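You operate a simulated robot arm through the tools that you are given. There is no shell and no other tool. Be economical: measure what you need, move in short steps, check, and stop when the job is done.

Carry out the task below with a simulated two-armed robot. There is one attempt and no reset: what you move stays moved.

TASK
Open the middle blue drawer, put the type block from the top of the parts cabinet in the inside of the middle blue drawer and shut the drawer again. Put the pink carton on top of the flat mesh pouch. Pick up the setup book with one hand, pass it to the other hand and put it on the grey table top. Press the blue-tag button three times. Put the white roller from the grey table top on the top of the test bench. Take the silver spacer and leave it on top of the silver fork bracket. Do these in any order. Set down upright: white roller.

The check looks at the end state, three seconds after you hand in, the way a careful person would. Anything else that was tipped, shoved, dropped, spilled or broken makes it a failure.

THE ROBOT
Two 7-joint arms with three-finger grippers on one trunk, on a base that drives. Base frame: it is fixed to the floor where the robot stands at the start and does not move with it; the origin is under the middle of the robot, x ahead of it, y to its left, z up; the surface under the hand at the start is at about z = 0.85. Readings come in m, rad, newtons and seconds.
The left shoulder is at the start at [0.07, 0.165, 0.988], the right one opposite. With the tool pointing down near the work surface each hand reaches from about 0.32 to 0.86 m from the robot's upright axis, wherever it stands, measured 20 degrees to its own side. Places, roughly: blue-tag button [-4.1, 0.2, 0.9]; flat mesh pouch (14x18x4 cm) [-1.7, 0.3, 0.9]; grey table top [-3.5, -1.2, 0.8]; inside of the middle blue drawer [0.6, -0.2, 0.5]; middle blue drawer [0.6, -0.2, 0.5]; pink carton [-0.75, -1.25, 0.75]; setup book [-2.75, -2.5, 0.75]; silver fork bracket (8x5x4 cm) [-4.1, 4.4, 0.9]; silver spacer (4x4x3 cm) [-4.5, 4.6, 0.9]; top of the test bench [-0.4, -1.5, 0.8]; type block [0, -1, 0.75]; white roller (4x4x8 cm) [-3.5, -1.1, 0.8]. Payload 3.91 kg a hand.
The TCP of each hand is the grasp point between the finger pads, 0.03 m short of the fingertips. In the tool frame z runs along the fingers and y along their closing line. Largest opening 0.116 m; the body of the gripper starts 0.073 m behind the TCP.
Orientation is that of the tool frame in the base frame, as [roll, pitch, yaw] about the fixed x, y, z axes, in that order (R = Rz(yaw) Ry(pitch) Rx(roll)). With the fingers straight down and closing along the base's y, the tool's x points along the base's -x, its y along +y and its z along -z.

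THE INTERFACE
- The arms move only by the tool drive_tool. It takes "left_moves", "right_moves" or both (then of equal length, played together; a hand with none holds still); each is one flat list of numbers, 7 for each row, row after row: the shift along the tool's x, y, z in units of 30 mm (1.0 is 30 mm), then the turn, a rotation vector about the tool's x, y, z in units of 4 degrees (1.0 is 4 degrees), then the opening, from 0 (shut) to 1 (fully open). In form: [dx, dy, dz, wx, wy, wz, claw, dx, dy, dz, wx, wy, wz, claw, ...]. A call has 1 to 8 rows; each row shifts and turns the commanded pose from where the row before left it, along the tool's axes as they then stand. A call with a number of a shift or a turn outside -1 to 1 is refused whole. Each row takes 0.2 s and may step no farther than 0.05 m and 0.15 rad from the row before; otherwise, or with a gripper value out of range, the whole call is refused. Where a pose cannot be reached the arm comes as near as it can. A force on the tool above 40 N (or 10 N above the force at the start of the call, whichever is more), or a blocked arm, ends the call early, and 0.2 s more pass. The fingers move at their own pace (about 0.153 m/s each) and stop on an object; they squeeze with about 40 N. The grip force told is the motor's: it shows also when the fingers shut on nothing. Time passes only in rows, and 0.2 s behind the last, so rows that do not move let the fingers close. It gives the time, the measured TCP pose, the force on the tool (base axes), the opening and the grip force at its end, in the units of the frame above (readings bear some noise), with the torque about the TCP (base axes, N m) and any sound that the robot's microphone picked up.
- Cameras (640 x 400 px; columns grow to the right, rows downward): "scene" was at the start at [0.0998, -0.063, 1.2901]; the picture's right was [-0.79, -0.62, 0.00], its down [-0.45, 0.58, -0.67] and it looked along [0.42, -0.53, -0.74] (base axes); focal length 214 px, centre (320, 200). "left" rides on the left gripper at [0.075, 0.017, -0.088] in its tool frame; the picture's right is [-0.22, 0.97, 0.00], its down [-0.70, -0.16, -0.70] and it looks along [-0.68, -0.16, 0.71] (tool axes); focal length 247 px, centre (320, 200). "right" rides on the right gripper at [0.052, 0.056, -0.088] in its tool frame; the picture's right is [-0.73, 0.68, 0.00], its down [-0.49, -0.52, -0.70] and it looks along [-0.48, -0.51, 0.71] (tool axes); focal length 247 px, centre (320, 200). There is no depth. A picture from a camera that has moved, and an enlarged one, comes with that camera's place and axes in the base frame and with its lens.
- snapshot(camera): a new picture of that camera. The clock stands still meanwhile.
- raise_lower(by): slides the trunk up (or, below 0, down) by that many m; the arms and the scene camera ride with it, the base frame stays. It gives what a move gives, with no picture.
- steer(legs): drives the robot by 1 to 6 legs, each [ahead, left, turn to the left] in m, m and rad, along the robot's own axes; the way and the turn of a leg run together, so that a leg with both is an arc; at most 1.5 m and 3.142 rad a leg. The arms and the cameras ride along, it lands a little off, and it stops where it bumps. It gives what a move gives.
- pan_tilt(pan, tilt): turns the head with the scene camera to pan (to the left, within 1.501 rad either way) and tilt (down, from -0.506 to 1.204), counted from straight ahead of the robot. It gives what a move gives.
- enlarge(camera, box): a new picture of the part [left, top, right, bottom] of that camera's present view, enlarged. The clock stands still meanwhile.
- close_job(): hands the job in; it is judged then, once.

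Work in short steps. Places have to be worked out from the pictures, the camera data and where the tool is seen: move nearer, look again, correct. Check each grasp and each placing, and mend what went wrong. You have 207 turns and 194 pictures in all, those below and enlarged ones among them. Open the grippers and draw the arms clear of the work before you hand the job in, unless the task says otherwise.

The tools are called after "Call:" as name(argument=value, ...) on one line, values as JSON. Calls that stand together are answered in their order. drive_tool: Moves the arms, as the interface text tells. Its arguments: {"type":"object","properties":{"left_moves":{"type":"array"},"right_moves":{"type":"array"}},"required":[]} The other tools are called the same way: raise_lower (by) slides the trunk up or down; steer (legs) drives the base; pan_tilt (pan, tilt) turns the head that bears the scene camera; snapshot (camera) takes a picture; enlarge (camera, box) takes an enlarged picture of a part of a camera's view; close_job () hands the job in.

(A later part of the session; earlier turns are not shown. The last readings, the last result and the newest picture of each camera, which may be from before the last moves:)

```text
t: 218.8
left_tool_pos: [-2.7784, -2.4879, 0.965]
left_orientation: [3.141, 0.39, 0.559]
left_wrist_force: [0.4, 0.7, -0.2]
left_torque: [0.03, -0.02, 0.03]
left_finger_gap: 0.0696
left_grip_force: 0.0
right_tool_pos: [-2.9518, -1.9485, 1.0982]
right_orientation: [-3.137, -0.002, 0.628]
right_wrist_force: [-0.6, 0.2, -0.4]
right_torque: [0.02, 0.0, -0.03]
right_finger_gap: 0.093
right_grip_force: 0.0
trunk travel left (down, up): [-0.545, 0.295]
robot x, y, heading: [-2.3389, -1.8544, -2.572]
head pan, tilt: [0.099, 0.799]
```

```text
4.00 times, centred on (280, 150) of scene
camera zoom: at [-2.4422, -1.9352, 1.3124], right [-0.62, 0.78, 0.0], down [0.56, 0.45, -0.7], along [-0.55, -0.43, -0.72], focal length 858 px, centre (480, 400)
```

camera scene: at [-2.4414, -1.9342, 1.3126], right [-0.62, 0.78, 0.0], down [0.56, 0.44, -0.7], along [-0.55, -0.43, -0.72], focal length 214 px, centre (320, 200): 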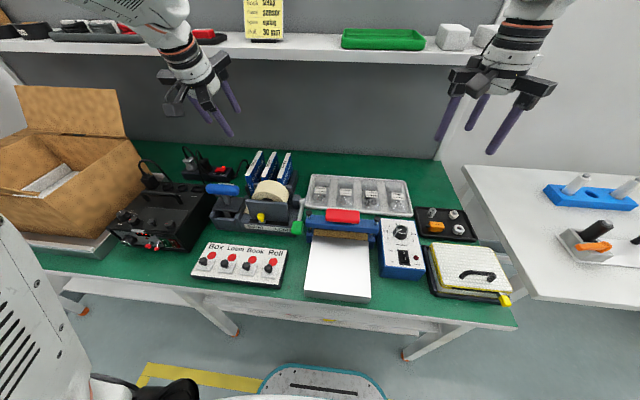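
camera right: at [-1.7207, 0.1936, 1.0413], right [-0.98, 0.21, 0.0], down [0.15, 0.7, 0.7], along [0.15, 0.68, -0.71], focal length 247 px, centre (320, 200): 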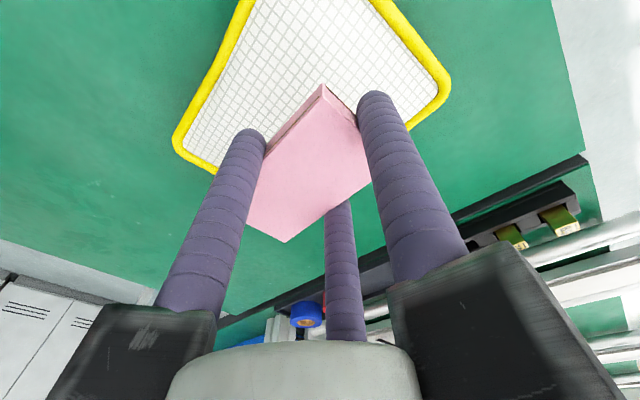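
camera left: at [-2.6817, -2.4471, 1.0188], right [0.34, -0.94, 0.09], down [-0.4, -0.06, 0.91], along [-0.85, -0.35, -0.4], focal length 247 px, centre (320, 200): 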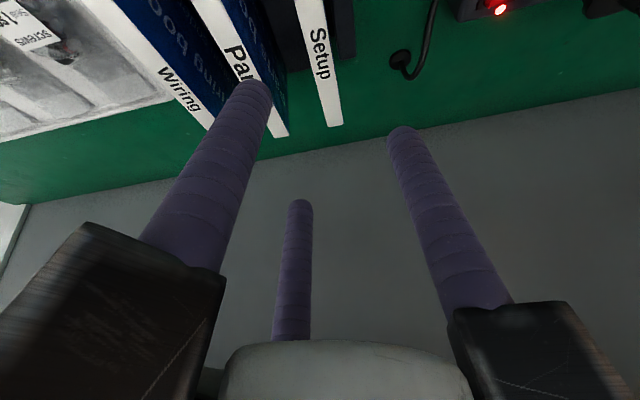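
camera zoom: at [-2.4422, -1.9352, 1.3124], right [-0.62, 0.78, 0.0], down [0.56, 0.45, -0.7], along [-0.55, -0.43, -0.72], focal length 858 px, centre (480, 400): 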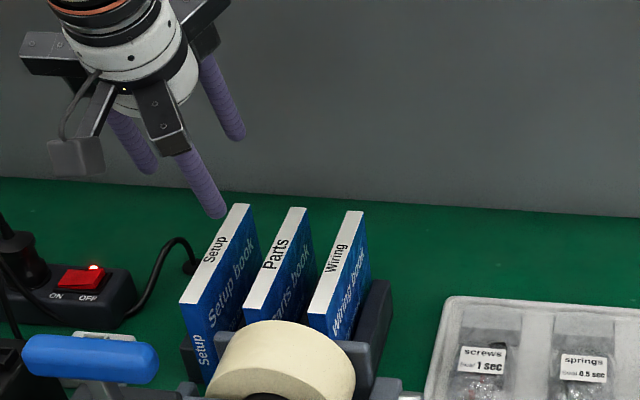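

Far-end ray matches exactly the earlier estimate. Descend vertically 0.12 to straddle the spine.

Call:
drive_tool(left_moves=[0.3, 0, 0.95, 0, 0, 0, 0.6, 0.3, 0, 0.95, 0, 0, 0, 0.6, 0.3, 0, 0.95, 0, 0, 0, 0.6, 0.3, 0, 0.95, 0, 0, 0, 0.6])

Call:
snapshot(camera="left")

Call:
enlarge(camera="scene", box=[200, 100, 360, 200])

```text
t: 219.8
left_tool_pos: [-2.7864, -2.4957, 0.8464]
left_orientation: [3.141, 0.389, 0.561]
left_wrist_force: [0.3, -0.1, -0.3]
left_torque: [0.02, -0.01, 0.0]
left_finger_gap: 0.0694
left_grip_force: 0.0
right_tool_pos: [-2.9515, -1.9485, 1.0989]
right_orientation: [-3.139, -0.004, 0.628]
right_wrist_force: [-0.6, 0.1, -0.3]
right_torque: [0.02, -0.02, 0.0]
right_finger_gap: 0.0927
right_grip_force: 0.0
trunk travel left (down, up): [-0.545, 0.295]
robot x, y, heading: [-2.3339, -1.8571, -2.573]
head pan, tilt: [0.099, 0.799]
```

```text
89 pictures are left
camera left: at [-2.6898, -2.4536, 0.8997], right [0.34, -0.94, 0.08], down [-0.4, -0.07, 0.91], along [-0.85, -0.35, -0.4], focal length 247 px, centre (320, 200)
```

left: 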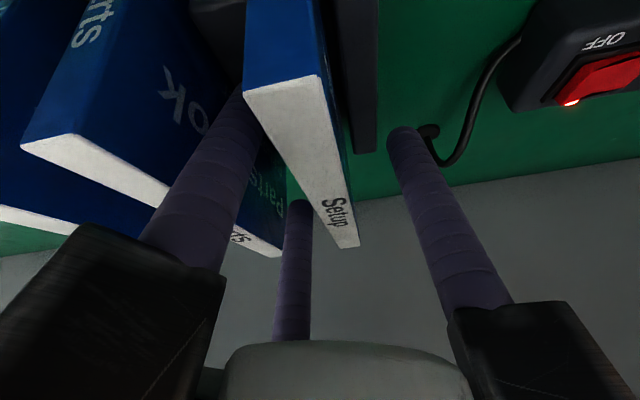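

```text
4.00 times, centred on (280, 150) of scene
camera zoom: at [-2.442, -1.9352, 1.3124], right [-0.62, 0.78, 0.0], down [0.56, 0.45, -0.7], along [-0.55, -0.43, -0.72], focal length 858 px, centre (480, 400)
```

zoom: 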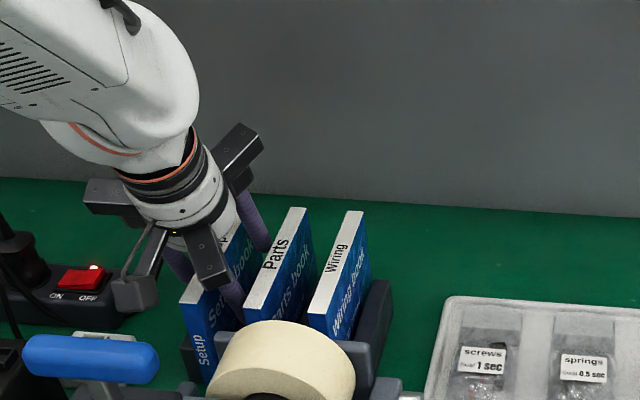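

Fingers straddle the Setup book correctly. Close and lift slightly.

Call:
drive_tool(left_moves=[0, 0, 0, 0, 0, 0, 0, 0, 0, 0, 0, 0, 0, 0, 0, 0, 0, 0, 0, 0, 0, 0, 0, 0, 0, 0, 0, 0])

Call:
drive_tool(left_moves=[-0.38, 0, -0.92, 0, 0, 0, 0, -0.38, 0, -0.92, 0, 0, 0, 0, -0.38, 0, -0.92, 0, 0, 0, 0, -0.38, 0, -0.92, 0, 0, 0, 0])

Call:
snapshot(camera="scene")

```text
t: 220.8
left_tool_pos: [-2.7863, -2.4936, 0.8479]
left_orientation: [-3.141, 0.392, 0.559]
left_wrist_force: [-0.1, -1.1, 2.3]
left_torque: [-0.14, 0.18, -0.01]
left_finger_gap: 0.0257
left_grip_force: 40.1
right_tool_pos: [-2.9512, -1.9465, 1.0987]
right_orientation: [-3.14, 0.0, 0.63]
right_wrist_force: [0.8, 0.7, 1.0]
right_torque: [0.0, -0.01, -0.01]
right_finger_gap: 0.0928
right_grip_force: 0.0
trunk travel left (down, up): [-0.545, 0.295]
robot x, y, heading: [-2.3361, -1.8556, -2.574]
head pan, tilt: [0.099, 0.799]
```

```text
t: 221.8
left_tool_pos: [-2.7853, -2.4934, 0.9667]
left_orientation: [3.14, 0.391, 0.558]
left_wrist_force: [-0.6, 1.2, -0.4]
left_torque: [0.02, -0.03, -0.01]
left_finger_gap: 0.0257
left_grip_force: 39.9
right_tool_pos: [-2.9501, -1.946, 1.0989]
right_orientation: [-3.14, -0.002, 0.629]
right_wrist_force: [-0.6, 0.6, 0.5]
right_torque: [-0.03, -0.01, 0.02]
right_finger_gap: 0.0929
right_grip_force: 0.0
trunk travel left (down, up): [-0.545, 0.295]
robot x, y, heading: [-2.3354, -1.8566, -2.575]
head pan, tilt: [0.099, 0.799]
```

```text
87 pictures are left
camera scene: at [-2.4408, -1.9336, 1.3126], right [-0.62, 0.78, 0.0], down [0.56, 0.44, -0.7], along [-0.55, -0.43, -0.72], focal length 214 px, centre (320, 200)
```

scene: 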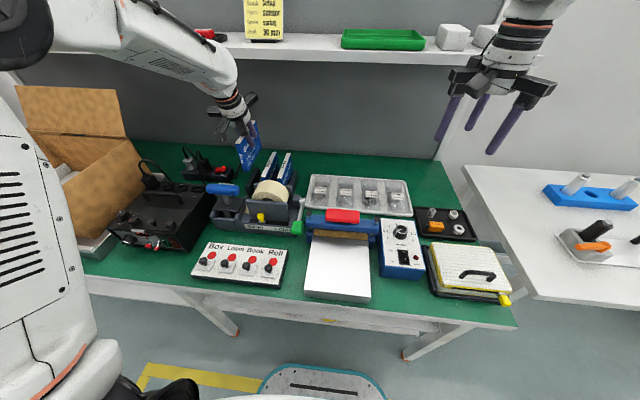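

Book lifted free. Raise 0.08 more, back the base off 0.45 m, and move the left hand to the centre line.

Call:
drive_tool(left_moves=[-0.38, 0, -0.92, 0, 0, 0, 0, -0.38, 0, -0.92, 0, 0, 0, 0, -0.38, 0, -0.92, 0, 0, 0, 0])

Call:
steer(legs=[[-0.45, 0, 0]])

Call:
drive_tool(left_moves=[-0.2, -1, 0.05, 0, 0, 0, 0, -0.2, -1, 0.05, 0, 0, 0, 0, -0.2, -1, 0.05, 0, 0, 0, 0, -0.2, -1, 0.05, 0, 0, 0, 0, -0.2, -1, 0.05, 0, 0, 0, 0, 0, -1, 0, 0, 0, 0, 0, 0, -1, 0, 0, 0, 0, 0, 0, -1, 0, 0, 0, 0, 0], right_moves=[-0.3, -0.3, 0, 0, -1, 0, 0.5, -0.3, -0.3, 0, 0, -1, 0, 0.5, -0.3, -0.3, 0, 0, -1, 0, 0.5, -0.3, -0.3, 0, 0, -1, 0, 0.5, 0, 0, 0, 0, -1, 0, 0.5, 0, 0, 0, 0, -1, 0, 0.5, 0, 0, 0, 0, -1, 0, 0.5, 0, 0, 0, 0, -1, 0, 0.5])

Call:
snapshot(camera="scene")

```text
t: 222.6
left_tool_pos: [-2.7852, -2.4933, 1.0547]
left_orientation: [-3.14, 0.392, 0.557]
left_wrist_force: [-0.1, -0.9, -1.5]
left_torque: [0.01, -0.02, -0.02]
left_finger_gap: 0.0255
left_grip_force: 40.1
right_tool_pos: [-2.95, -1.9465, 1.1001]
right_orientation: [-3.141, -0.002, 0.628]
right_wrist_force: [-0.2, 1.0, -0.2]
right_torque: [-0.04, 0.0, -0.01]
right_finger_gap: 0.0928
right_grip_force: 0.1
trunk travel left (down, up): [-0.545, 0.295]
robot x, y, heading: [-2.3385, -1.8553, -2.57]
head pan, tilt: [0.099, 0.799]
```

```text
t: 225.3
left_tool_pos: [-2.4062, -2.2514, 1.0545]
left_orientation: [3.141, 0.392, 0.56]
left_wrist_force: [0.2, -0.1, -1.3]
left_torque: [0.02, 0.01, 0.01]
left_finger_gap: 0.0253
left_grip_force: 40.1
right_tool_pos: [-2.5741, -1.7064, 1.0981]
right_orientation: [-3.14, -0.001, 0.631]
right_wrist_force: [-0.6, 0.4, -0.5]
right_torque: [0.01, 0.01, 0.0]
right_finger_gap: 0.0927
right_grip_force: 0.1
trunk travel left (down, up): [-0.545, 0.295]
robot x, y, heading: [-1.9591, -1.6143, -2.573]
head pan, tilt: [0.099, 0.799]
```

```text
t: 227.2
left_tool_pos: [-2.5614, -2.0645, 1.06]
left_orientation: [3.138, 0.391, 0.562]
left_wrist_force: [0.0, 0.2, -0.4]
left_torque: [-0.01, -0.03, 0.01]
left_finger_gap: 0.0255
left_grip_force: 40.0
right_tool_pos: [-2.6246, -1.6964, 1.1025]
right_orientation: [3.141, 0.559, 0.63]
right_wrist_force: [-1.4, 0.5, 0.8]
right_torque: [-0.03, 0.01, 0.01]
right_finger_gap: 0.0579
right_grip_force: 0.1
trunk travel left (down, up): [-0.545, 0.295]
robot x, y, heading: [-1.9588, -1.613, -2.571]
head pan, tilt: [0.099, 0.799]
```

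```text
86 pictures are left
camera scene: at [-2.0645, -1.6905, 1.3126], right [-0.62, 0.78, 0.0], down [0.56, 0.44, -0.7], along [-0.55, -0.43, -0.72], focal length 214 px, centre (320, 200)
```

scene: 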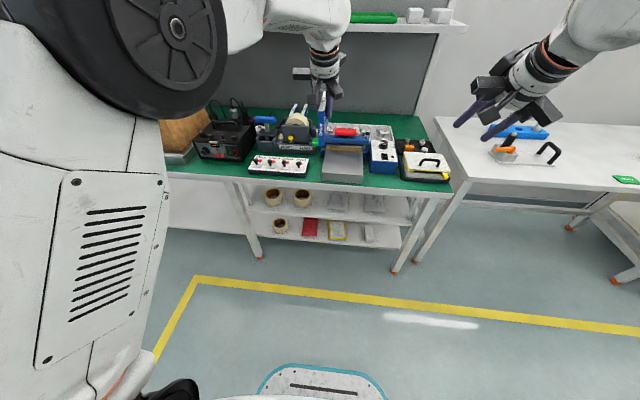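

Left hand with book is at the centre line. Finish rotating the right hand to horizontal (pointing forward).

Call:
drive_tool(right_moves=[0, 0, 0, 0, -1, 0, 0.5, 0, 0, 0, 0, -1, 0, 0.5, 0, 0, 0, 0, -1, 0, 0.5, 0, 0, 0, 0, -1, 0, 0.5, 0, 0, 0, 0, -1, 0, 0.5, 0, 0, 0, 0, -1, 0, 0.5, 0, 0, 0, 0, -1, 0, 0.5, 0, 0, 0, 0, -1, 0, 0.5])

Call:
drive_tool(right_moves=[0, 0, 0, 0, -1, 0, 0.5, 0, 0, 0, 0, -1, 0, 0.5, 0, 0, 0, 0, -1, 0, 0.5, 0, 0, 0, 0, -1, 0, 0.5, 0, 0, 0, 0, -1, 0, 0.5, 0, 0, 0, 0, -1, 0, 0.5, 0.6, 0, 0, 0.5, -0.5, 0, 0.5, 0.6, 0, 0, 0.5, 0, 0, 0.5], left_moves=[-0.45, 0, 0.19, 0, 0, 0, 0, -0.45, 0, 0.19, 0, 0, 0, 0, -0.45, 0, 0.19, 0, 0, 0, 0, 0, 0, 0, 0, 0, 0, 0, 0, 0, 0, 0, 0, 0, 0, 0, 0, 0, 0, 0, 0, 0, 0, 0, 0, 0, 0, 0, 0, 0, 0, 0, 0, 0, 0, 0])

Call:
snapshot(camera="right")

Call:
snapshot(camera="scene")

```text
t: 228.9
left_tool_pos: [-2.56, -2.0655, 1.0588]
left_orientation: [3.141, 0.39, 0.558]
left_wrist_force: [0.0, 0.5, -1.2]
left_torque: [0.02, -0.02, -0.01]
left_finger_gap: 0.0254
left_grip_force: 39.8
right_tool_pos: [-2.6225, -1.6974, 1.1034]
right_orientation: [-3.139, 1.118, 0.635]
right_wrist_force: [0.9, -0.3, -0.8]
right_torque: [0.06, 0.0, 0.02]
right_finger_gap: 0.0577
right_grip_force: 0.1
trunk travel left (down, up): [-0.545, 0.295]
robot x, y, heading: [-1.962, -1.6178, -2.566]
head pan, tilt: [0.099, 0.799]
```

```text
t: 230.8
left_tool_pos: [-2.5984, -2.0883, 1.0577]
left_orientation: [3.14, 0.388, 0.56]
left_wrist_force: [-0.6, -0.5, -1.1]
left_torque: [0.02, 0.0, -0.02]
left_finger_gap: 0.0257
left_grip_force: 39.7
right_tool_pos: [-2.6227, -1.6958, 1.0662]
right_orientation: [-1.936, 1.566, 1.767]
right_wrist_force: [0.6, 0.4, -0.4]
right_torque: [-0.01, 0.02, -0.02]
right_finger_gap: 0.0581
right_grip_force: 0.1
trunk travel left (down, up): [-0.545, 0.295]
robot x, y, heading: [-1.9631, -1.6146, -2.564]
head pan, tilt: [0.099, 0.799]
```

```text
85 pictures are left
camera right: at [-2.5164, -1.6966, 1.0134], right [0.36, -0.58, 0.73], down [0.31, 0.81, 0.49], along [-0.88, 0.05, 0.48], focal length 247 px, centre (320, 200)
```

right: 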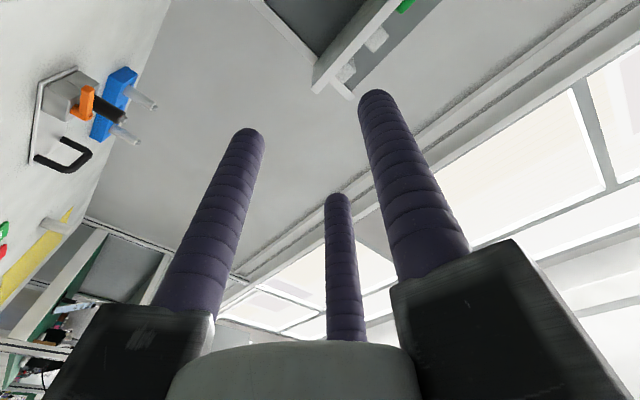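

```text
84 pictures are left
camera scene: at [-2.0638, -1.6922, 1.3125], right [-0.62, 0.78, 0.0], down [0.56, 0.45, -0.7], along [-0.55, -0.43, -0.72], focal length 214 px, centre (320, 200)
```

scene: 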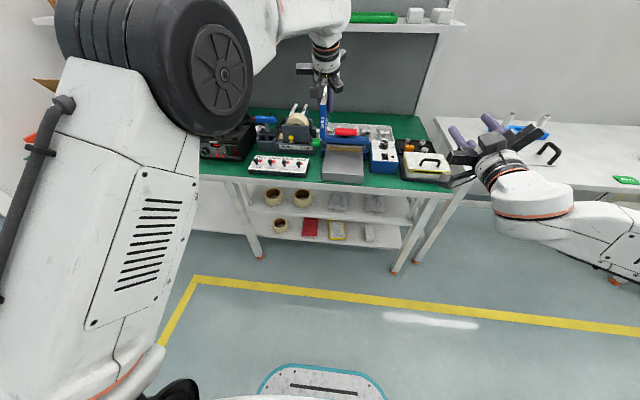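

Right hand now points forward with jaw axis lateral. Slide it left 0.345 m and down 0.05 m behind the book's near edge.

Call:
drive_tool(right_moves=[0.2, 1, 0, 0, 0, 0, 0.5, 0.2, 1, 0, 0, 0, 0, 0.5, 0.2, 1, 0, 0, 0, 0, 0.5, 0.2, 1, 0, 0, 0, 0, 0.5, 0.2, 1, 0, 0, 0, 0, 0.5, 0.2, 1, 0, 0, 0, 0, 0.5, 0.2, 1, 0, 0, 0, 0, 0.5, 0.2, 1, 0, 0, 0, 0, 0.5])

Call:
drive_tool(right_moves=[0.15, 1, 0, 0, 0, 0, 0.5, 0, 1, 0, 0, 0, 0, 0.5, 0, 1, 0, 0, 0, 0, 0.5, 0, 0.5, 0, 0, 0, 0, 0.5])

Call:
snapshot(camera="right")

Call:
enlarge(camera="scene", box=[220, 20, 440, 200])

```text
t: 232.6
left_tool_pos: [-2.5973, -2.0891, 1.0573]
left_orientation: [-3.14, 0.389, 0.563]
left_wrist_force: [0.8, 0.5, -1.1]
left_torque: [0.03, 0.03, -0.02]
left_finger_gap: 0.0256
left_grip_force: 39.6
right_tool_pos: [-2.4939, -1.9016, 1.018]
right_orientation: [-1.954, 1.564, 1.75]
right_wrist_force: [0.7, -1.1, 0.1]
right_torque: [0.0, -0.04, -0.01]
right_finger_gap: 0.0578
right_grip_force: 0.0
trunk travel left (down, up): [-0.545, 0.295]
robot x, y, heading: [-1.958, -1.6142, -2.571]
head pan, tilt: [0.099, 0.799]
```

```text
t: 233.6
left_tool_pos: [-2.5971, -2.0887, 1.0585]
left_orientation: [-3.141, 0.391, 0.563]
left_wrist_force: [0.6, -0.3, -1.4]
left_torque: [0.0, 0.02, 0.02]
left_finger_gap: 0.0256
left_grip_force: 40.0
right_tool_pos: [-2.4389, -1.9893, 1.0139]
right_orientation: [-1.94, 1.566, 1.761]
right_wrist_force: [0.0, 0.3, 0.5]
right_torque: [0.0, 0.02, -0.02]
right_finger_gap: 0.0579
right_grip_force: 0.1
trunk travel left (down, up): [-0.545, 0.295]
robot x, y, heading: [-1.9613, -1.6128, -2.574]
head pan, tilt: [0.099, 0.799]
```

```text
83 pictures are left
camera right: at [-2.3323, -1.989, 0.961], right [0.36, -0.58, 0.73], down [0.32, 0.81, 0.49], along [-0.88, 0.05, 0.48], focal length 247 px, centre (320, 200)
```

right: 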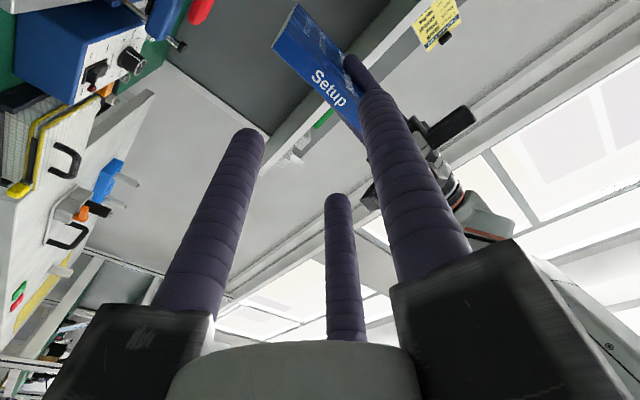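

```text
2.22 times, centred on (330, 110) of scene
camera zoom: at [-2.0631, -1.6925, 1.3125], right [-0.62, 0.78, 0.0], down [0.56, 0.45, -0.7], along [-0.55, -0.43, -0.72], focal length 477 px, centre (298, 400)
```

zoom: 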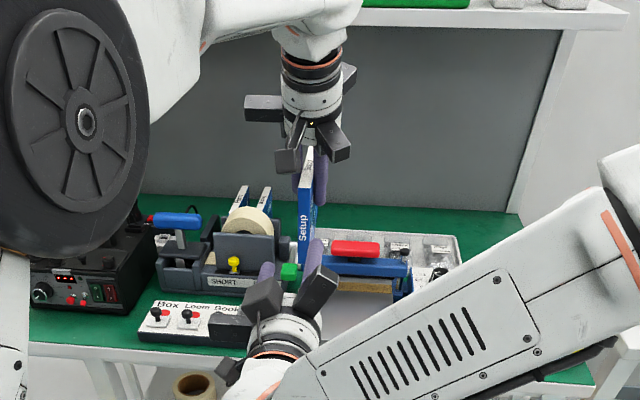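

Aligned laterally. Open a bit more, shift 4 mm right, and advance 0.127 m so the fingertips straddle the book's near end.

Call:
drive_tool(right_moves=[0, -0.13, 1, 0, 0, 0, 0.68, 0, 0, 1, 0, 0, 0, 0.68, 0, 0, 1, 0, 0, 0, 0.68, 0, 0, 0.6, 0, 0, 0, 0.68, 0, 0, 0.6, 0, 0, 0, 0.68])

Call:
snapshot(camera="right")

Call:
enlarge(camera="scene", box=[270, 40, 400, 150])

```text
t: 234.8
left_tool_pos: [-2.5981, -2.0892, 1.057]
left_orientation: [3.14, 0.39, 0.561]
left_wrist_force: [0.2, -0.1, -1.0]
left_torque: [0.01, 0.02, 0.0]
left_finger_gap: 0.0256
left_grip_force: 40.3
right_tool_pos: [-2.5485, -2.053, 1.0111]
right_orientation: [-2.284, 1.567, 1.419]
right_wrist_force: [-0.1, 0.2, -0.1]
right_torque: [0.02, 0.0, -0.03]
right_finger_gap: 0.079
right_grip_force: 0.1
trunk travel left (down, up): [-0.545, 0.295]
robot x, y, heading: [-1.9578, -1.6166, -2.567]
head pan, tilt: [0.099, 0.799]
```

```text
81 pictures are left
camera right: at [-2.4424, -2.0522, 0.959], right [0.36, -0.58, 0.73], down [0.31, 0.81, 0.49], along [-0.88, 0.05, 0.48], focal length 247 px, centre (320, 200)
```

right: 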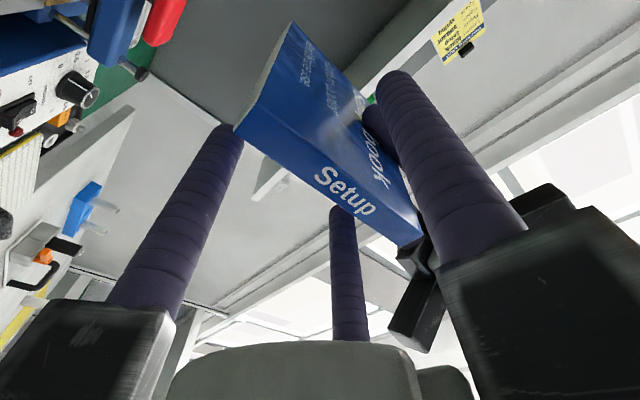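

```text
3.64 times, centred on (335, 95) of scene
camera zoom: at [-2.064, -1.6926, 1.3124], right [-0.62, 0.78, 0.0], down [0.56, 0.45, -0.7], along [-0.55, -0.43, -0.72], focal length 780 px, centre (266, 582)
```

zoom: 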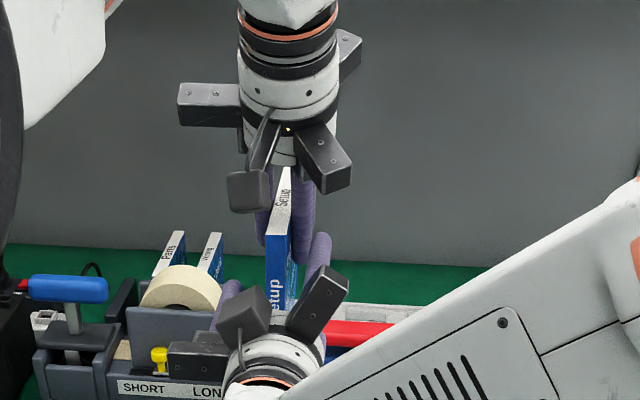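

The book's near end is between A and B/C fingers. Close the right gripper.

Call:
drive_tool(right_moves=[0, 0, 0, 0, 0, 0, 0.4, 0, 0, 0, 0, 0, 0, 0.2, 0, 0, 0, 0, 0, 0, 0, 0, 0, 0, 0, 0, 0, 0, 0, 0, 0, 0, 0, 0, 0])

Call:
snapshot(camera="right")

```text
t: 235.9
left_tool_pos: [-2.5992, -2.0866, 1.0585]
left_orientation: [-3.139, 0.391, 0.559]
left_wrist_force: [-2.2, 25.3, 2.0]
left_torque: [0.88, -0.05, 0.84]
left_finger_gap: 0.0254
left_grip_force: 39.6
right_tool_pos: [-2.5474, -2.0531, 1.013]
right_orientation: [-2.098, 1.567, 1.607]
right_wrist_force: [1.5, -25.4, -2.9]
right_torque: [0.41, -0.06, 0.55]
right_finger_gap: 0.0256
right_grip_force: 39.6
trunk travel left (down, up): [-0.545, 0.295]
robot x, y, heading: [-1.9614, -1.6151, -2.573]
head pan, tilt: [0.099, 0.799]
```

```text
79 pictures are left
camera right: at [-2.4408, -2.0524, 0.9595], right [0.36, -0.58, 0.73], down [0.31, 0.81, 0.49], along [-0.88, 0.05, 0.48], focal length 247 px, centre (320, 200)
```

right: 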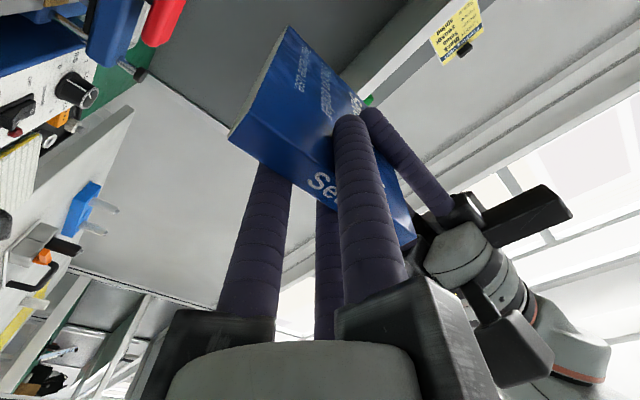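

Both hands hold the book (gap 0.0256, 40 N each). Now open the left hand and withdraw it upward.

Call:
drive_tool(left_moves=[0, 0, 0, 0, 0, 0, 0, 0, 0, 0, 0, 0, 0, 0.4, 0, 0, 0, 0, 0, 0, 0.5, 0, 0, 0, 0, 0, 0, 0.5, -0.38, 0, -0.92, 0, 0, 0, 0.5, -0.38, 0, -0.92, 0, 0, 0, 0.5, -0.38, 0, -0.92, 0, 0, 0, 0.5])

Call:
snapshot(camera="scene")

```text
t: 237.6
left_tool_pos: [-2.5981, -2.0881, 1.1465]
left_orientation: [3.141, 0.389, 0.56]
left_wrist_force: [-0.4, -0.6, -0.1]
left_torque: [0.03, 0.0, 0.0]
left_finger_gap: 0.058
left_grip_force: 0.1
right_tool_pos: [-2.5475, -2.0524, 1.0135]
right_orientation: [-2.084, 1.567, 1.618]
right_wrist_force: [0.1, -0.8, -1.2]
right_torque: [0.04, -0.05, 0.02]
right_finger_gap: 0.0256
right_grip_force: 40.2
trunk travel left (down, up): [-0.545, 0.295]
robot x, y, heading: [-1.9612, -1.6208, -2.57]
head pan, tilt: [0.099, 0.799]
```

```text
78 pictures are left
camera scene: at [-2.0636, -1.6921, 1.3125], right [-0.62, 0.78, 0.0], down [0.56, 0.45, -0.7], along [-0.55, -0.43, -0.72], focal length 214 px, centre (320, 200)
```

scene: 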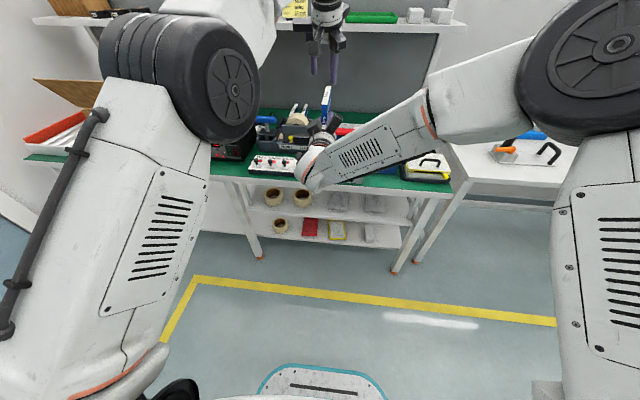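

Handover succeeded: right hand holds the book alone. Now move left hand aside, and roll the right tool +90° (book horizontal).

Call:
drive_tool(left_moves=[0.4, 1, -0.2, 0, 0, 0, 0.5, 0.4, 1, -0.2, 0, 0, 0, 0.5, 0.4, 1, -0.2, 0, 0, 0, 0.5, 0.4, 1, -0.2, 0, 0, 0, 0.5, 0.4, 1, -0.2, 0, 0, 0, 0.5, 0.4, 1, -0.2, 0, 0, 0, 0.5, 0, 1, 0, 0, 0, 0, 0.5, 0, 1, 0, 0, 0, 0, 0.5], right_moves=[0, 0, 0, 0, 0, 0, 0, 0, 0, 0, 0, 0, 0, 0, 0, 0, 0, 0, 0, 0, 0, 0, 0, 0, 0, 0, 1, 0, 0, -0.7, 0, 0, 0, 1, 0, 0, -0.7, 0, 0, 0, 1, 0, 0, -0.7, 0, 0, 0, 1, 0, 0, -0.7, 0, 0, 0, 1, 0])

Call:
drive_tool(right_moves=[0, 0, 0, 0, 0, 1, 0, 0, 0, 0, 0, 0, 1, 0, 0, 0, 0, 0, 0, 1, 0, 0, 0, 0, 0, 0, 1, 0, 0, 0, 0, 0, 0, 1, 0, 0, 0, 0, 0, 0, 1, 0, 0, 0, 0, 0, 0, 1, 0, 0, 0, 0, 0, 0, 1, 0])

Call:
drive_tool(right_moves=[0, 0, 0, 0, 0, 1, 0, 0, 0, 0, 0, 0, 1, 0, 0, 0, 0, 0, 0, 1, 0, 0, 0, 0, 0, 0, 1, 0, 0, 0, 0, 0, 0, 1, 0, 0, 0, 0, 0, 0, 1, 0, 0, 0, 0, 0, 0, 1, 0, 0, 0, 0, 0, 0, 1, 0])

Call:
snapshot(camera="scene")

```text
t: 239.3
left_tool_pos: [-2.4015, -2.2494, 1.1535]
left_orientation: [3.141, 0.389, 0.559]
left_wrist_force: [-0.2, 0.5, 0.0]
left_torque: [-0.05, 0.01, 0.0]
left_finger_gap: 0.0584
left_grip_force: 0.1
right_tool_pos: [-2.5907, -1.9823, 0.9985]
right_orientation: [1.575, 1.223, -1.006]
right_wrist_force: [-0.5, 0.1, -1.2]
right_torque: [0.06, -0.09, 0.0]
right_finger_gap: 0.0258
right_grip_force: 40.4
trunk travel left (down, up): [-0.545, 0.295]
robot x, y, heading: [-1.9586, -1.6158, -2.572]
head pan, tilt: [0.099, 0.799]
```

```text
t: 241.2
left_tool_pos: [-2.4036, -2.2494, 1.1543]
left_orientation: [-3.14, 0.391, 0.561]
left_wrist_force: [-0.1, 0.2, -0.7]
left_torque: [0.0, 0.01, 0.01]
left_finger_gap: 0.0581
left_grip_force: 0.1
right_tool_pos: [-2.5927, -1.982, 0.9988]
right_orientation: [1.572, 0.665, -1.009]
right_wrist_force: [-0.2, -0.3, -0.9]
right_torque: [0.04, -0.08, 0.0]
right_finger_gap: 0.0255
right_grip_force: 39.6
trunk travel left (down, up): [-0.545, 0.295]
robot x, y, heading: [-1.9576, -1.6174, -2.572]
head pan, tilt: [0.099, 0.799]
```

```text
t: 242.9
left_tool_pos: [-2.4027, -2.2499, 1.1538]
left_orientation: [-3.141, 0.391, 0.561]
left_wrist_force: [-0.6, -0.2, -0.7]
left_torque: [0.0, 0.02, 0.02]
left_finger_gap: 0.0582
left_grip_force: 0.0
right_tool_pos: [-2.5943, -1.9746, 1.0219]
right_orientation: [1.585, 0.112, -1.004]
right_wrist_force: [0.2, 0.1, -0.6]
right_torque: [0.01, -0.11, -0.02]
right_finger_gap: 0.0257
right_grip_force: 39.9
right hand out of reach, approached as far as the arm can: row 7, 8
trunk travel left (down, up): [-0.545, 0.295]
robot x, y, heading: [-1.9602, -1.6116, -2.567]
head pan, tilt: [0.099, 0.799]
```

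```text
77 pictures are left
camera scene: at [-2.0635, -1.6921, 1.3125], right [-0.62, 0.78, 0.0], down [0.56, 0.45, -0.7], along [-0.55, -0.43, -0.72], focal length 214 px, centre (320, 200)
```

scene: 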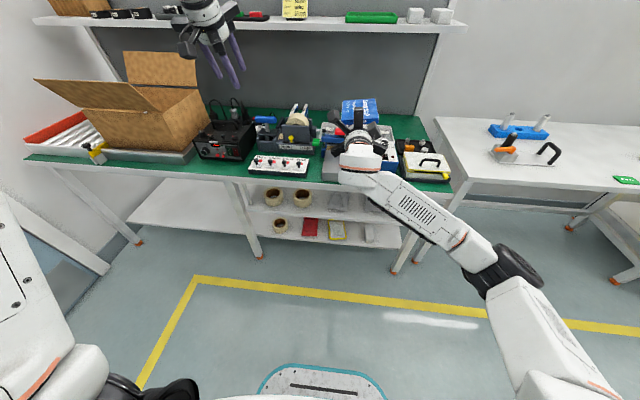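

Book is now nearly flat. Drive right 1.0 m and forward 0.27 m to stand before the grey table.

Call:
steer(legs=[[0, -1.0, 0], [0.25, 0, 0]])

Call:
snapshot(camera="scene")

Call:
snapshot(camera="right")

```text
t: 249.5
left_tool_pos: [-3.1464, -1.5548, 1.1535]
left_orientation: [-3.141, 0.388, 0.564]
left_wrist_force: [-0.5, 0.6, -1.4]
left_torque: [-0.03, 0.0, -0.02]
left_finger_gap: 0.058
left_grip_force: 0.0
right_tool_pos: [-3.3398, -1.2807, 1.0213]
right_orientation: [1.583, 0.112, -0.999]
right_wrist_force: [-0.1, -0.7, -0.5]
right_torque: [0.07, -0.08, 0.0]
right_finger_gap: 0.0258
right_grip_force: 40.1
trunk travel left (down, up): [-0.545, 0.295]
robot x, y, heading: [-2.7032, -0.919, -2.562]
head pan, tilt: [0.099, 0.799]
```

```text
76 pictures are left
camera scene: at [-2.8107, -0.9961, 1.3125], right [-0.62, 0.78, 0.0], down [0.56, 0.45, -0.7], along [-0.54, -0.43, -0.72], focal length 214 px, centre (320, 200)
```

scene: 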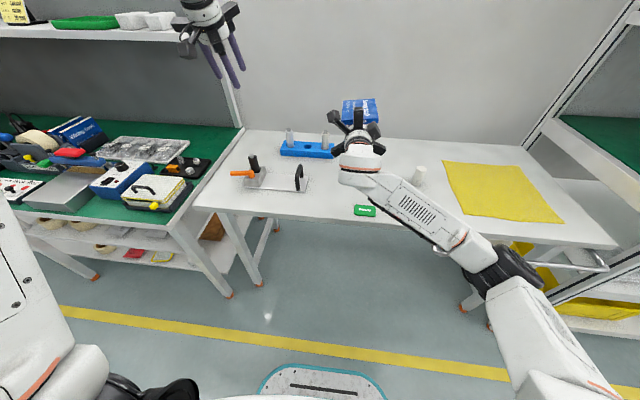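

```text
75 pictures are left
camera right: at [-3.233, -1.281, 1.0732], right [-0.36, 0.54, 0.76], down [0.3, 0.84, -0.46], along [-0.88, 0.07, -0.47], focal length 247 px, centre (320, 200)
```

right: 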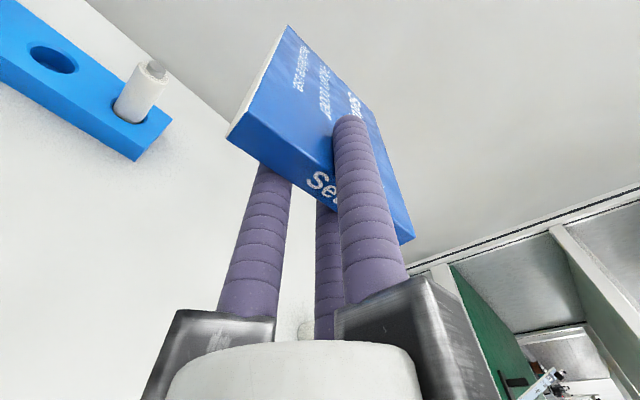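

Table z≈0.745, free spot at F≈-0.74 between rack and roller. Tilt the tool 20° down, shift right 0.07, level roll.

Call:
drive_tool(right_moves=[-0.6, 0, 0, 1, 0, 0.3, 0, -0.6, 0, 0, 1, 0, 0.3, 0, -0.6, 0, 0, 1, 0, 0.3, 0, -0.6, 0, 0, 1, 0, 0.3, 0, 0, 0, 0, 1, 0, 0.4, 0, 0, -0.94, 0.34, 0, 0, 0, 0, 0, -0.94, 0.34, 0, 0, 0, 0, 0, -0.94, 0.34, 0, 0, 0, 0])

Call:
snapshot(camera="scene")

```text
t: 251.3
left_tool_pos: [-3.1472, -1.5544, 1.1542]
left_orientation: [-3.141, 0.39, 0.563]
left_wrist_force: [-0.4, -0.6, -0.3]
left_torque: [-0.01, -0.02, -0.01]
left_finger_gap: 0.0582
left_grip_force: 0.0
right_tool_pos: [-3.378, -1.2193, 0.9382]
right_orientation: [1.936, 0.002, -1.02]
right_wrist_force: [-0.4, 0.2, -1.2]
right_torque: [0.06, -0.08, 0.01]
right_finger_gap: 0.0254
right_grip_force: 40.5
trunk travel left (down, up): [-0.545, 0.295]
robot x, y, heading: [-2.705, -0.92, -2.561]
head pan, tilt: [0.099, 0.799]
```

```text
74 pictures are left
camera scene: at [-2.8106, -0.9956, 1.3125], right [-0.62, 0.78, 0.0], down [0.56, 0.45, -0.7], along [-0.54, -0.44, -0.72], focal length 214 px, centre (320, 200)
```

scene: 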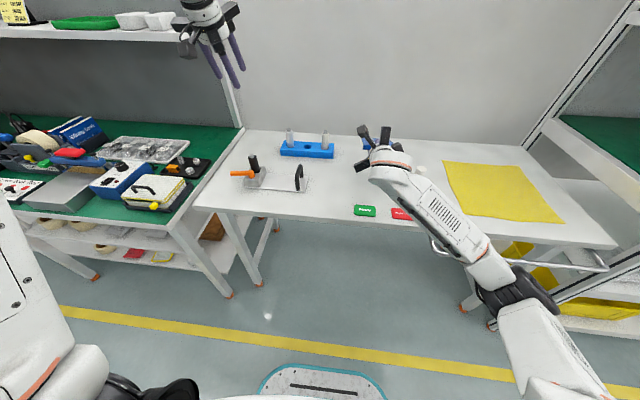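

Book level and over the free spot. Lower 0.11 m, then check.

Call:
drive_tool(right_moves=[0, -0.94, 0.34, 0, 0, 0, 0, 0, -0.94, 0.34, 0, 0, 0, 0, 0, -0.94, 0.34, 0, 0, 0, 0, 0, -0.6, 0.22, 0, 0, 0, 0])

Call:
snapshot(camera="right")

Call:
enlarge(camera="scene", box=[280, 110, 520, 260])

```text
t: 252.3
left_tool_pos: [-3.1466, -1.5547, 1.1539]
left_orientation: [-3.14, 0.389, 0.563]
left_wrist_force: [0.0, 0.5, -0.2]
left_torque: [0.01, -0.01, 0.01]
left_finger_gap: 0.0579
left_grip_force: 0.1
right_tool_pos: [-3.3749, -1.2179, 0.8317]
right_orientation: [1.93, 0.002, -1.022]
right_wrist_force: [0.8, 0.5, 1.3]
right_torque: [-0.21, 0.1, -0.03]
right_finger_gap: 0.0255
right_grip_force: 40.2
trunk travel left (down, up): [-0.545, 0.295]
robot x, y, heading: [-2.7071, -0.9175, -2.569]
head pan, tilt: [0.099, 0.799]
```

```text
73 pictures are left
camera right: at [-3.2932, -1.2284, 0.9143], right [-0.59, 0.5, 0.64], down [0.46, 0.85, -0.24], along [-0.67, 0.15, -0.73], focal length 247 px, centre (320, 200)
```

right: 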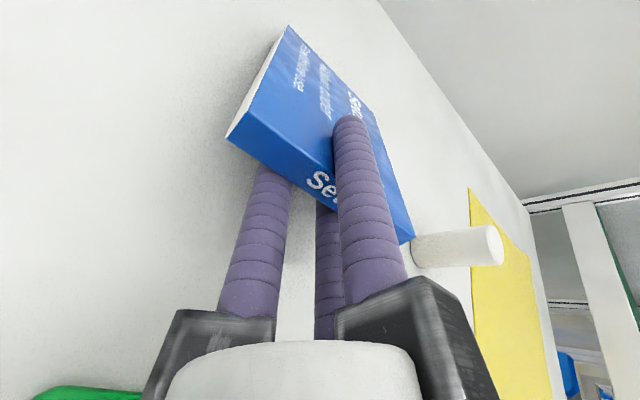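

```text
2.67 times, centred on (400, 185) of scene
camera zoom: at [-2.8096, -0.9954, 1.3127], right [-0.62, 0.78, 0.0], down [0.56, 0.45, -0.7], along [-0.54, -0.44, -0.72], focal length 572 px, centre (107, 240)
```

zoom: 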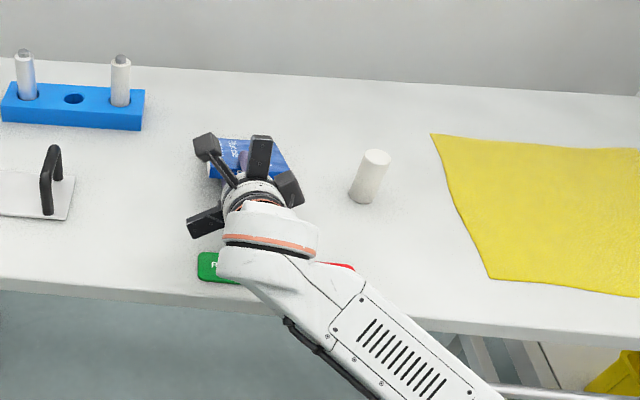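

Possibly just touching. Continue a few millimetres to confirm contact.

Call:
drive_tool(right_moves=[0, -0.3, 0.11, 0, 0, 0, 0, 0, -0.2, 0.07, 0, 0, 0, 0])

```text
t: 252.9
left_tool_pos: [-3.1434, -1.5524, 1.1573]
left_orientation: [-3.141, 0.395, 0.563]
left_wrist_force: [0.2, 0.1, 0.1]
left_torque: [0.01, 0.01, 0.04]
left_finger_gap: 0.0579
left_grip_force: 0.0
right_tool_pos: [-3.3733, -1.2162, 0.8196]
right_orientation: [1.924, 0.001, -1.024]
right_wrist_force: [7.0, 4.8, 20.7]
right_torque: [-1.4, 2.14, 0.01]
right_finger_gap: 0.0286
right_grip_force: 40.0
trunk travel left (down, up): [-0.545, 0.295]
robot x, y, heading: [-2.7057, -0.9177, -2.565]
head pan, tilt: [0.099, 0.799]
```

Far edge is on the table (20 N). Open gradually so the book settles, then withdraw backward.

Call:
drive_tool(right_moves=[0, 0.1, 0, 0, 0, 0, 0, 0, 0, 0, 0, 0, 0, 0.3, 0, 0, 0, 0, 0, 0, 0.4, 0, 0, -0.5, 0, 0, 0, 0.45, 0, 0, -0.7, 0, 0, 0, 0.45, 0, 0, -1, 0, 0, 0, 0.45, 0, 0.3, -1, 0, 0, 0, 0.45, 0, 0.3, -1, 0, 0, 0, 0.45])

Call:
snapshot(camera="right")

Call:
enlarge(camera="scene", box=[280, 110, 520, 260])

```text
t: 254.7
left_tool_pos: [-3.1463, -1.5541, 1.1548]
left_orientation: [-3.14, 0.39, 0.563]
left_wrist_force: [-0.5, 1.1, 0.2]
left_torque: [-0.01, -0.02, -0.01]
left_finger_gap: 0.0582
left_grip_force: 0.1
right_tool_pos: [-3.2812, -1.1592, 0.8795]
right_orientation: [1.931, 0.004, -1.023]
right_wrist_force: [1.3, 1.0, 0.2]
right_torque: [0.02, 0.01, -0.02]
right_finger_gap: 0.0523
right_grip_force: 0.1
trunk travel left (down, up): [-0.545, 0.295]
robot x, y, heading: [-2.7031, -0.9191, -2.566]
head pan, tilt: [0.099, 0.799]
```

```text
71 pictures are left
camera right: at [-3.1981, -1.171, 0.961], right [-0.59, 0.5, 0.64], down [0.46, 0.85, -0.24], along [-0.67, 0.16, -0.73], focal length 247 px, centre (320, 200)
```

right: 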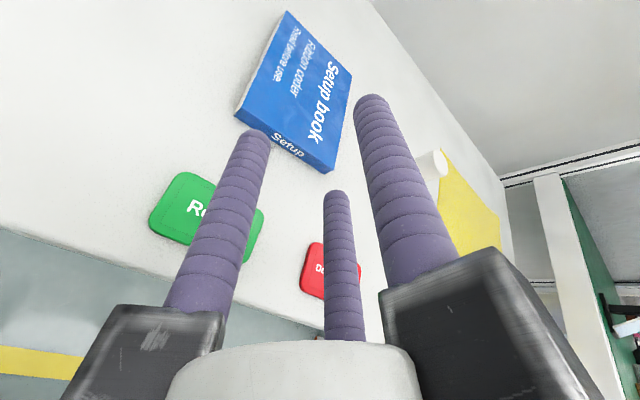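

```text
2.67 times, centred on (400, 185) of scene
camera zoom: at [-2.8093, -0.9955, 1.3126], right [-0.62, 0.78, 0.0], down [0.56, 0.45, -0.7], along [-0.54, -0.44, -0.72], focal length 572 px, centre (107, 240)
```

zoom: 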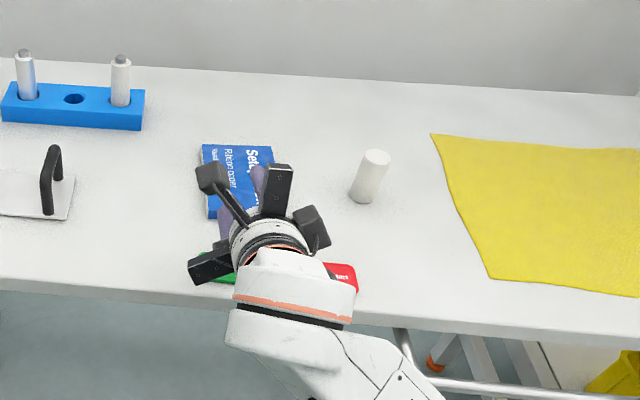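

Book lies flat on the grey table. Now raise the right hand and rotate it back to fingers-down for the roller.

Call:
drive_tool(right_moves=[0, 1, 0, -1, 0, 0, 0.8, 0, 1, 0, -1, 0, 0, 0.8, 0, 1, 0, -1, 0, 0, 0.8, 0, 1, 0, -1, 0, 0, 0.8, 0, 1, 0, -1, 0, 0, 0.8, 0, 0.5, 0, 1, 1, -1, 0.8, 0, 0, 0, 1, 1, -1, 0.8, 0, 0, 0, 1, 1, -1, 0.8])

Call:
drive_tool(right_moves=[0, 0, 0, 1, 1, -1, 0.8, 0, 0, 0, 1, 1, -1, 0.8, 0, 0, 0, 1, 1, -1, 0.8, 0, 0, 0, 1, 1, -1, 0.8, 0, 0, 0, 1, 1, -1, 0.8, 0, 0, 0, 1, 1, -1, 0.8, 0, 0, 0, 1, 1, -1, 0.8, 0, 0, 0, 1, 1, -1, 0.8])

Call:
drive_tool(right_moves=[0, 0, 0, 1, 1, -1, 0.8, 0, 0, 0, 1, 1, -1, 0.8, 0, 0, 0, 1, 1, -1, 0.8, 0, 0, 0, 1, 1, -1, 0.8, 0, 0, 0, 1, 1, -1, 0.8, 0, 0, 0, 1, 1, -1, 0.8, 0, 0, 0, 0.3, 0.3, -0.3, 0.8])

Call:
snapshot(camera="right")

```text
t: 256.5
left_tool_pos: [-3.1457, -1.5534, 1.1541]
left_orientation: [-3.141, 0.389, 0.565]
left_wrist_force: [-1.4, 0.1, 1.7]
left_torque: [0.0, -0.02, -0.01]
left_finger_gap: 0.058
left_grip_force: 0.0
right_tool_pos: [-3.309, -1.1777, 1.0388]
right_orientation: [1.816, 0.185, -0.784]
right_wrist_force: [0.4, 0.5, 0.0]
right_torque: [0.04, 0.03, -0.02]
right_finger_gap: 0.0927
right_grip_force: 0.1
trunk travel left (down, up): [-0.545, 0.295]
robot x, y, heading: [-2.702, -0.9164, -2.568]
head pan, tilt: [0.099, 0.799]
```

```text
t: 258.3
left_tool_pos: [-3.1474, -1.5544, 1.1527]
left_orientation: [-3.14, 0.391, 0.563]
left_wrist_force: [-0.2, 0.6, -0.1]
left_torque: [0.02, 0.05, -0.04]
left_finger_gap: 0.058
left_grip_force: 0.0
right_tool_pos: [-3.31, -1.1764, 1.0391]
right_orientation: [2.61, 0.3, 0.009]
right_wrist_force: [0.5, 0.2, -0.4]
right_torque: [-0.03, 0.03, -0.04]
right_finger_gap: 0.0926
right_grip_force: 0.1
trunk travel left (down, up): [-0.545, 0.295]
robot x, y, heading: [-2.708, -0.9178, -2.564]
head pan, tilt: [0.099, 0.799]
```

```text
t: 259.9
left_tool_pos: [-3.1473, -1.5546, 1.1542]
left_orientation: [-3.141, 0.391, 0.564]
left_wrist_force: [-0.4, -0.8, 0.0]
left_torque: [0.01, -0.01, 0.0]
left_finger_gap: 0.0581
left_grip_force: 0.0
right_tool_pos: [-3.3084, -1.1764, 1.0394]
right_orientation: [-3.139, -0.012, 0.548]
right_wrist_force: [0.1, 0.5, 0.2]
right_torque: [-0.02, -0.02, 0.0]
right_finger_gap: 0.0929
right_grip_force: 0.0
trunk travel left (down, up): [-0.545, 0.295]
robot x, y, heading: [-2.7028, -0.9222, -2.562]
head pan, tilt: [0.099, 0.799]
```

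```text
69 pictures are left
camera right: at [-3.2347, -1.1974, 1.1271], right [-0.27, -0.96, -0.01], down [-0.69, 0.19, 0.69], along [-0.67, 0.19, -0.72], focal length 247 px, centre (320, 200)
```

right: 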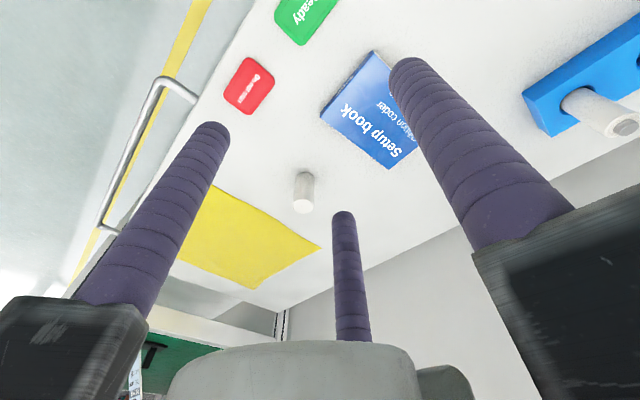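

Roller located at (-3.492,-1.097), z 0.775–0.855. Move the right hand above it.

Call:
drive_tool(right_moves=[-0.55, -0.9, 0, 0, 0, 0, 0.65, -0.55, -0.9, 0, 0, 0, 0, 0.65, -0.55, -0.9, 0, 0, 0, 0, 0.65, -0.55, -0.9, 0.3, 0, 0, 0, 0.65, -0.55, -0.9, 0.4, 0, 0, 0, 0.65, -0.55, -0.95, 0.5, 0, 0, 0, 0.65, -0.55, 0, 0.7, 0, 0, 0, 0.65, 0, 0, 0.6, 0, 0, 0, 0.65])

Call:
snapshot(camera="right")

```text
t: 261.7
left_tool_pos: [-3.1465, -1.5545, 1.1556]
left_orientation: [-3.141, 0.391, 0.563]
left_wrist_force: [0.2, 0.5, -0.6]
left_torque: [0.03, 0.03, -0.01]
left_finger_gap: 0.0581
left_grip_force: 0.1
right_tool_pos: [-3.4925, -1.0964, 0.962]
right_orientation: [-3.14, -0.012, 0.546]
right_wrist_force: [-0.3, 0.0, 0.2]
right_torque: [-0.01, -0.02, -0.03]
right_finger_gap: 0.0754
right_grip_force: 0.0
trunk travel left (down, up): [-0.545, 0.295]
robot x, y, heading: [-2.7062, -0.9171, -2.568]
head pan, tilt: [0.099, 0.799]
```

```text
68 pictures are left
camera right: at [-3.4171, -1.1168, 1.05], right [-0.27, -0.96, -0.01], down [-0.69, 0.19, 0.7], along [-0.67, 0.19, -0.72], focal length 247 px, centre (320, 200)
```

right: 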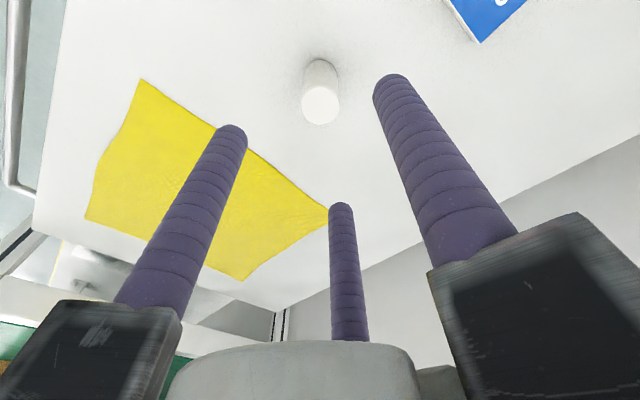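

Centred within ~4 mm. Descend to z 0.818 and grip.

Call:
drive_tool(right_moves=[-0.12, -0.05, 1, 0, 0, 0, 0.65, 0, 0, 1, 0, 0, 0, 0.65, 0, 0, 1, 0, 0, 0, 0.65, 0, 0, 1, 0, 0, 0, 0.65, 0, 0, 0.8, 0, 0, 0, 0.65])

Call:
drive_tool(right_moves=[0, 0, 0, 0, 0, 0, 0, 0, 0, 0, 0, 0, 0, 0, 0, 0, 0, 0, 0, 0, 0, 0, 0, 0, 0, 0, 0, 0])

Call:
snapshot(camera="right")

```text
t: 262.9
left_tool_pos: [-3.147, -1.5558, 1.1537]
left_orientation: [-3.141, 0.389, 0.563]
left_wrist_force: [-0.2, -0.3, -0.4]
left_torque: [0.01, -0.03, 0.0]
left_finger_gap: 0.058
left_grip_force: 0.0
right_tool_pos: [-3.4956, -1.0967, 0.8189]
right_orientation: [-3.139, -0.011, 0.546]
right_wrist_force: [0.1, -0.1, -0.2]
right_torque: [-0.01, -0.01, -0.03]
right_finger_gap: 0.0753
right_grip_force: 0.1
trunk travel left (down, up): [-0.545, 0.295]
robot x, y, heading: [-2.7041, -0.9211, -2.57]
head pan, tilt: [0.099, 0.799]
```

```text
t: 263.9
left_tool_pos: [-3.1464, -1.555, 1.1551]
left_orientation: [3.141, 0.39, 0.564]
left_wrist_force: [-0.1, -0.6, -0.1]
left_torque: [0.04, 0.02, 0.0]
left_finger_gap: 0.0578
left_grip_force: 0.0
right_tool_pos: [-3.4949, -1.0965, 0.8195]
right_orientation: [-3.14, -0.012, 0.548]
right_wrist_force: [-0.2, -0.1, 2.6]
right_torque: [-0.02, 0.05, 0.03]
right_finger_gap: 0.0323
right_grip_force: 39.7
trunk travel left (down, up): [-0.545, 0.295]
robot x, y, heading: [-2.7027, -0.9172, -2.567]
head pan, tilt: [0.099, 0.799]
```

```text
67 pictures are left
camera right: at [-3.4203, -1.1171, 0.9069], right [-0.27, -0.96, -0.01], down [-0.69, 0.19, 0.7], along [-0.67, 0.19, -0.72], focal length 247 px, centre (320, 200)
```

right: 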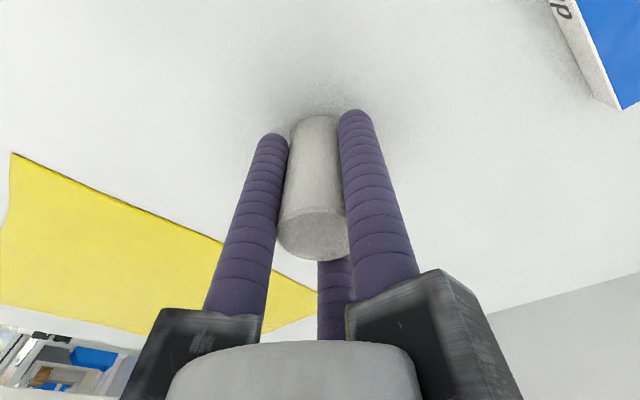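

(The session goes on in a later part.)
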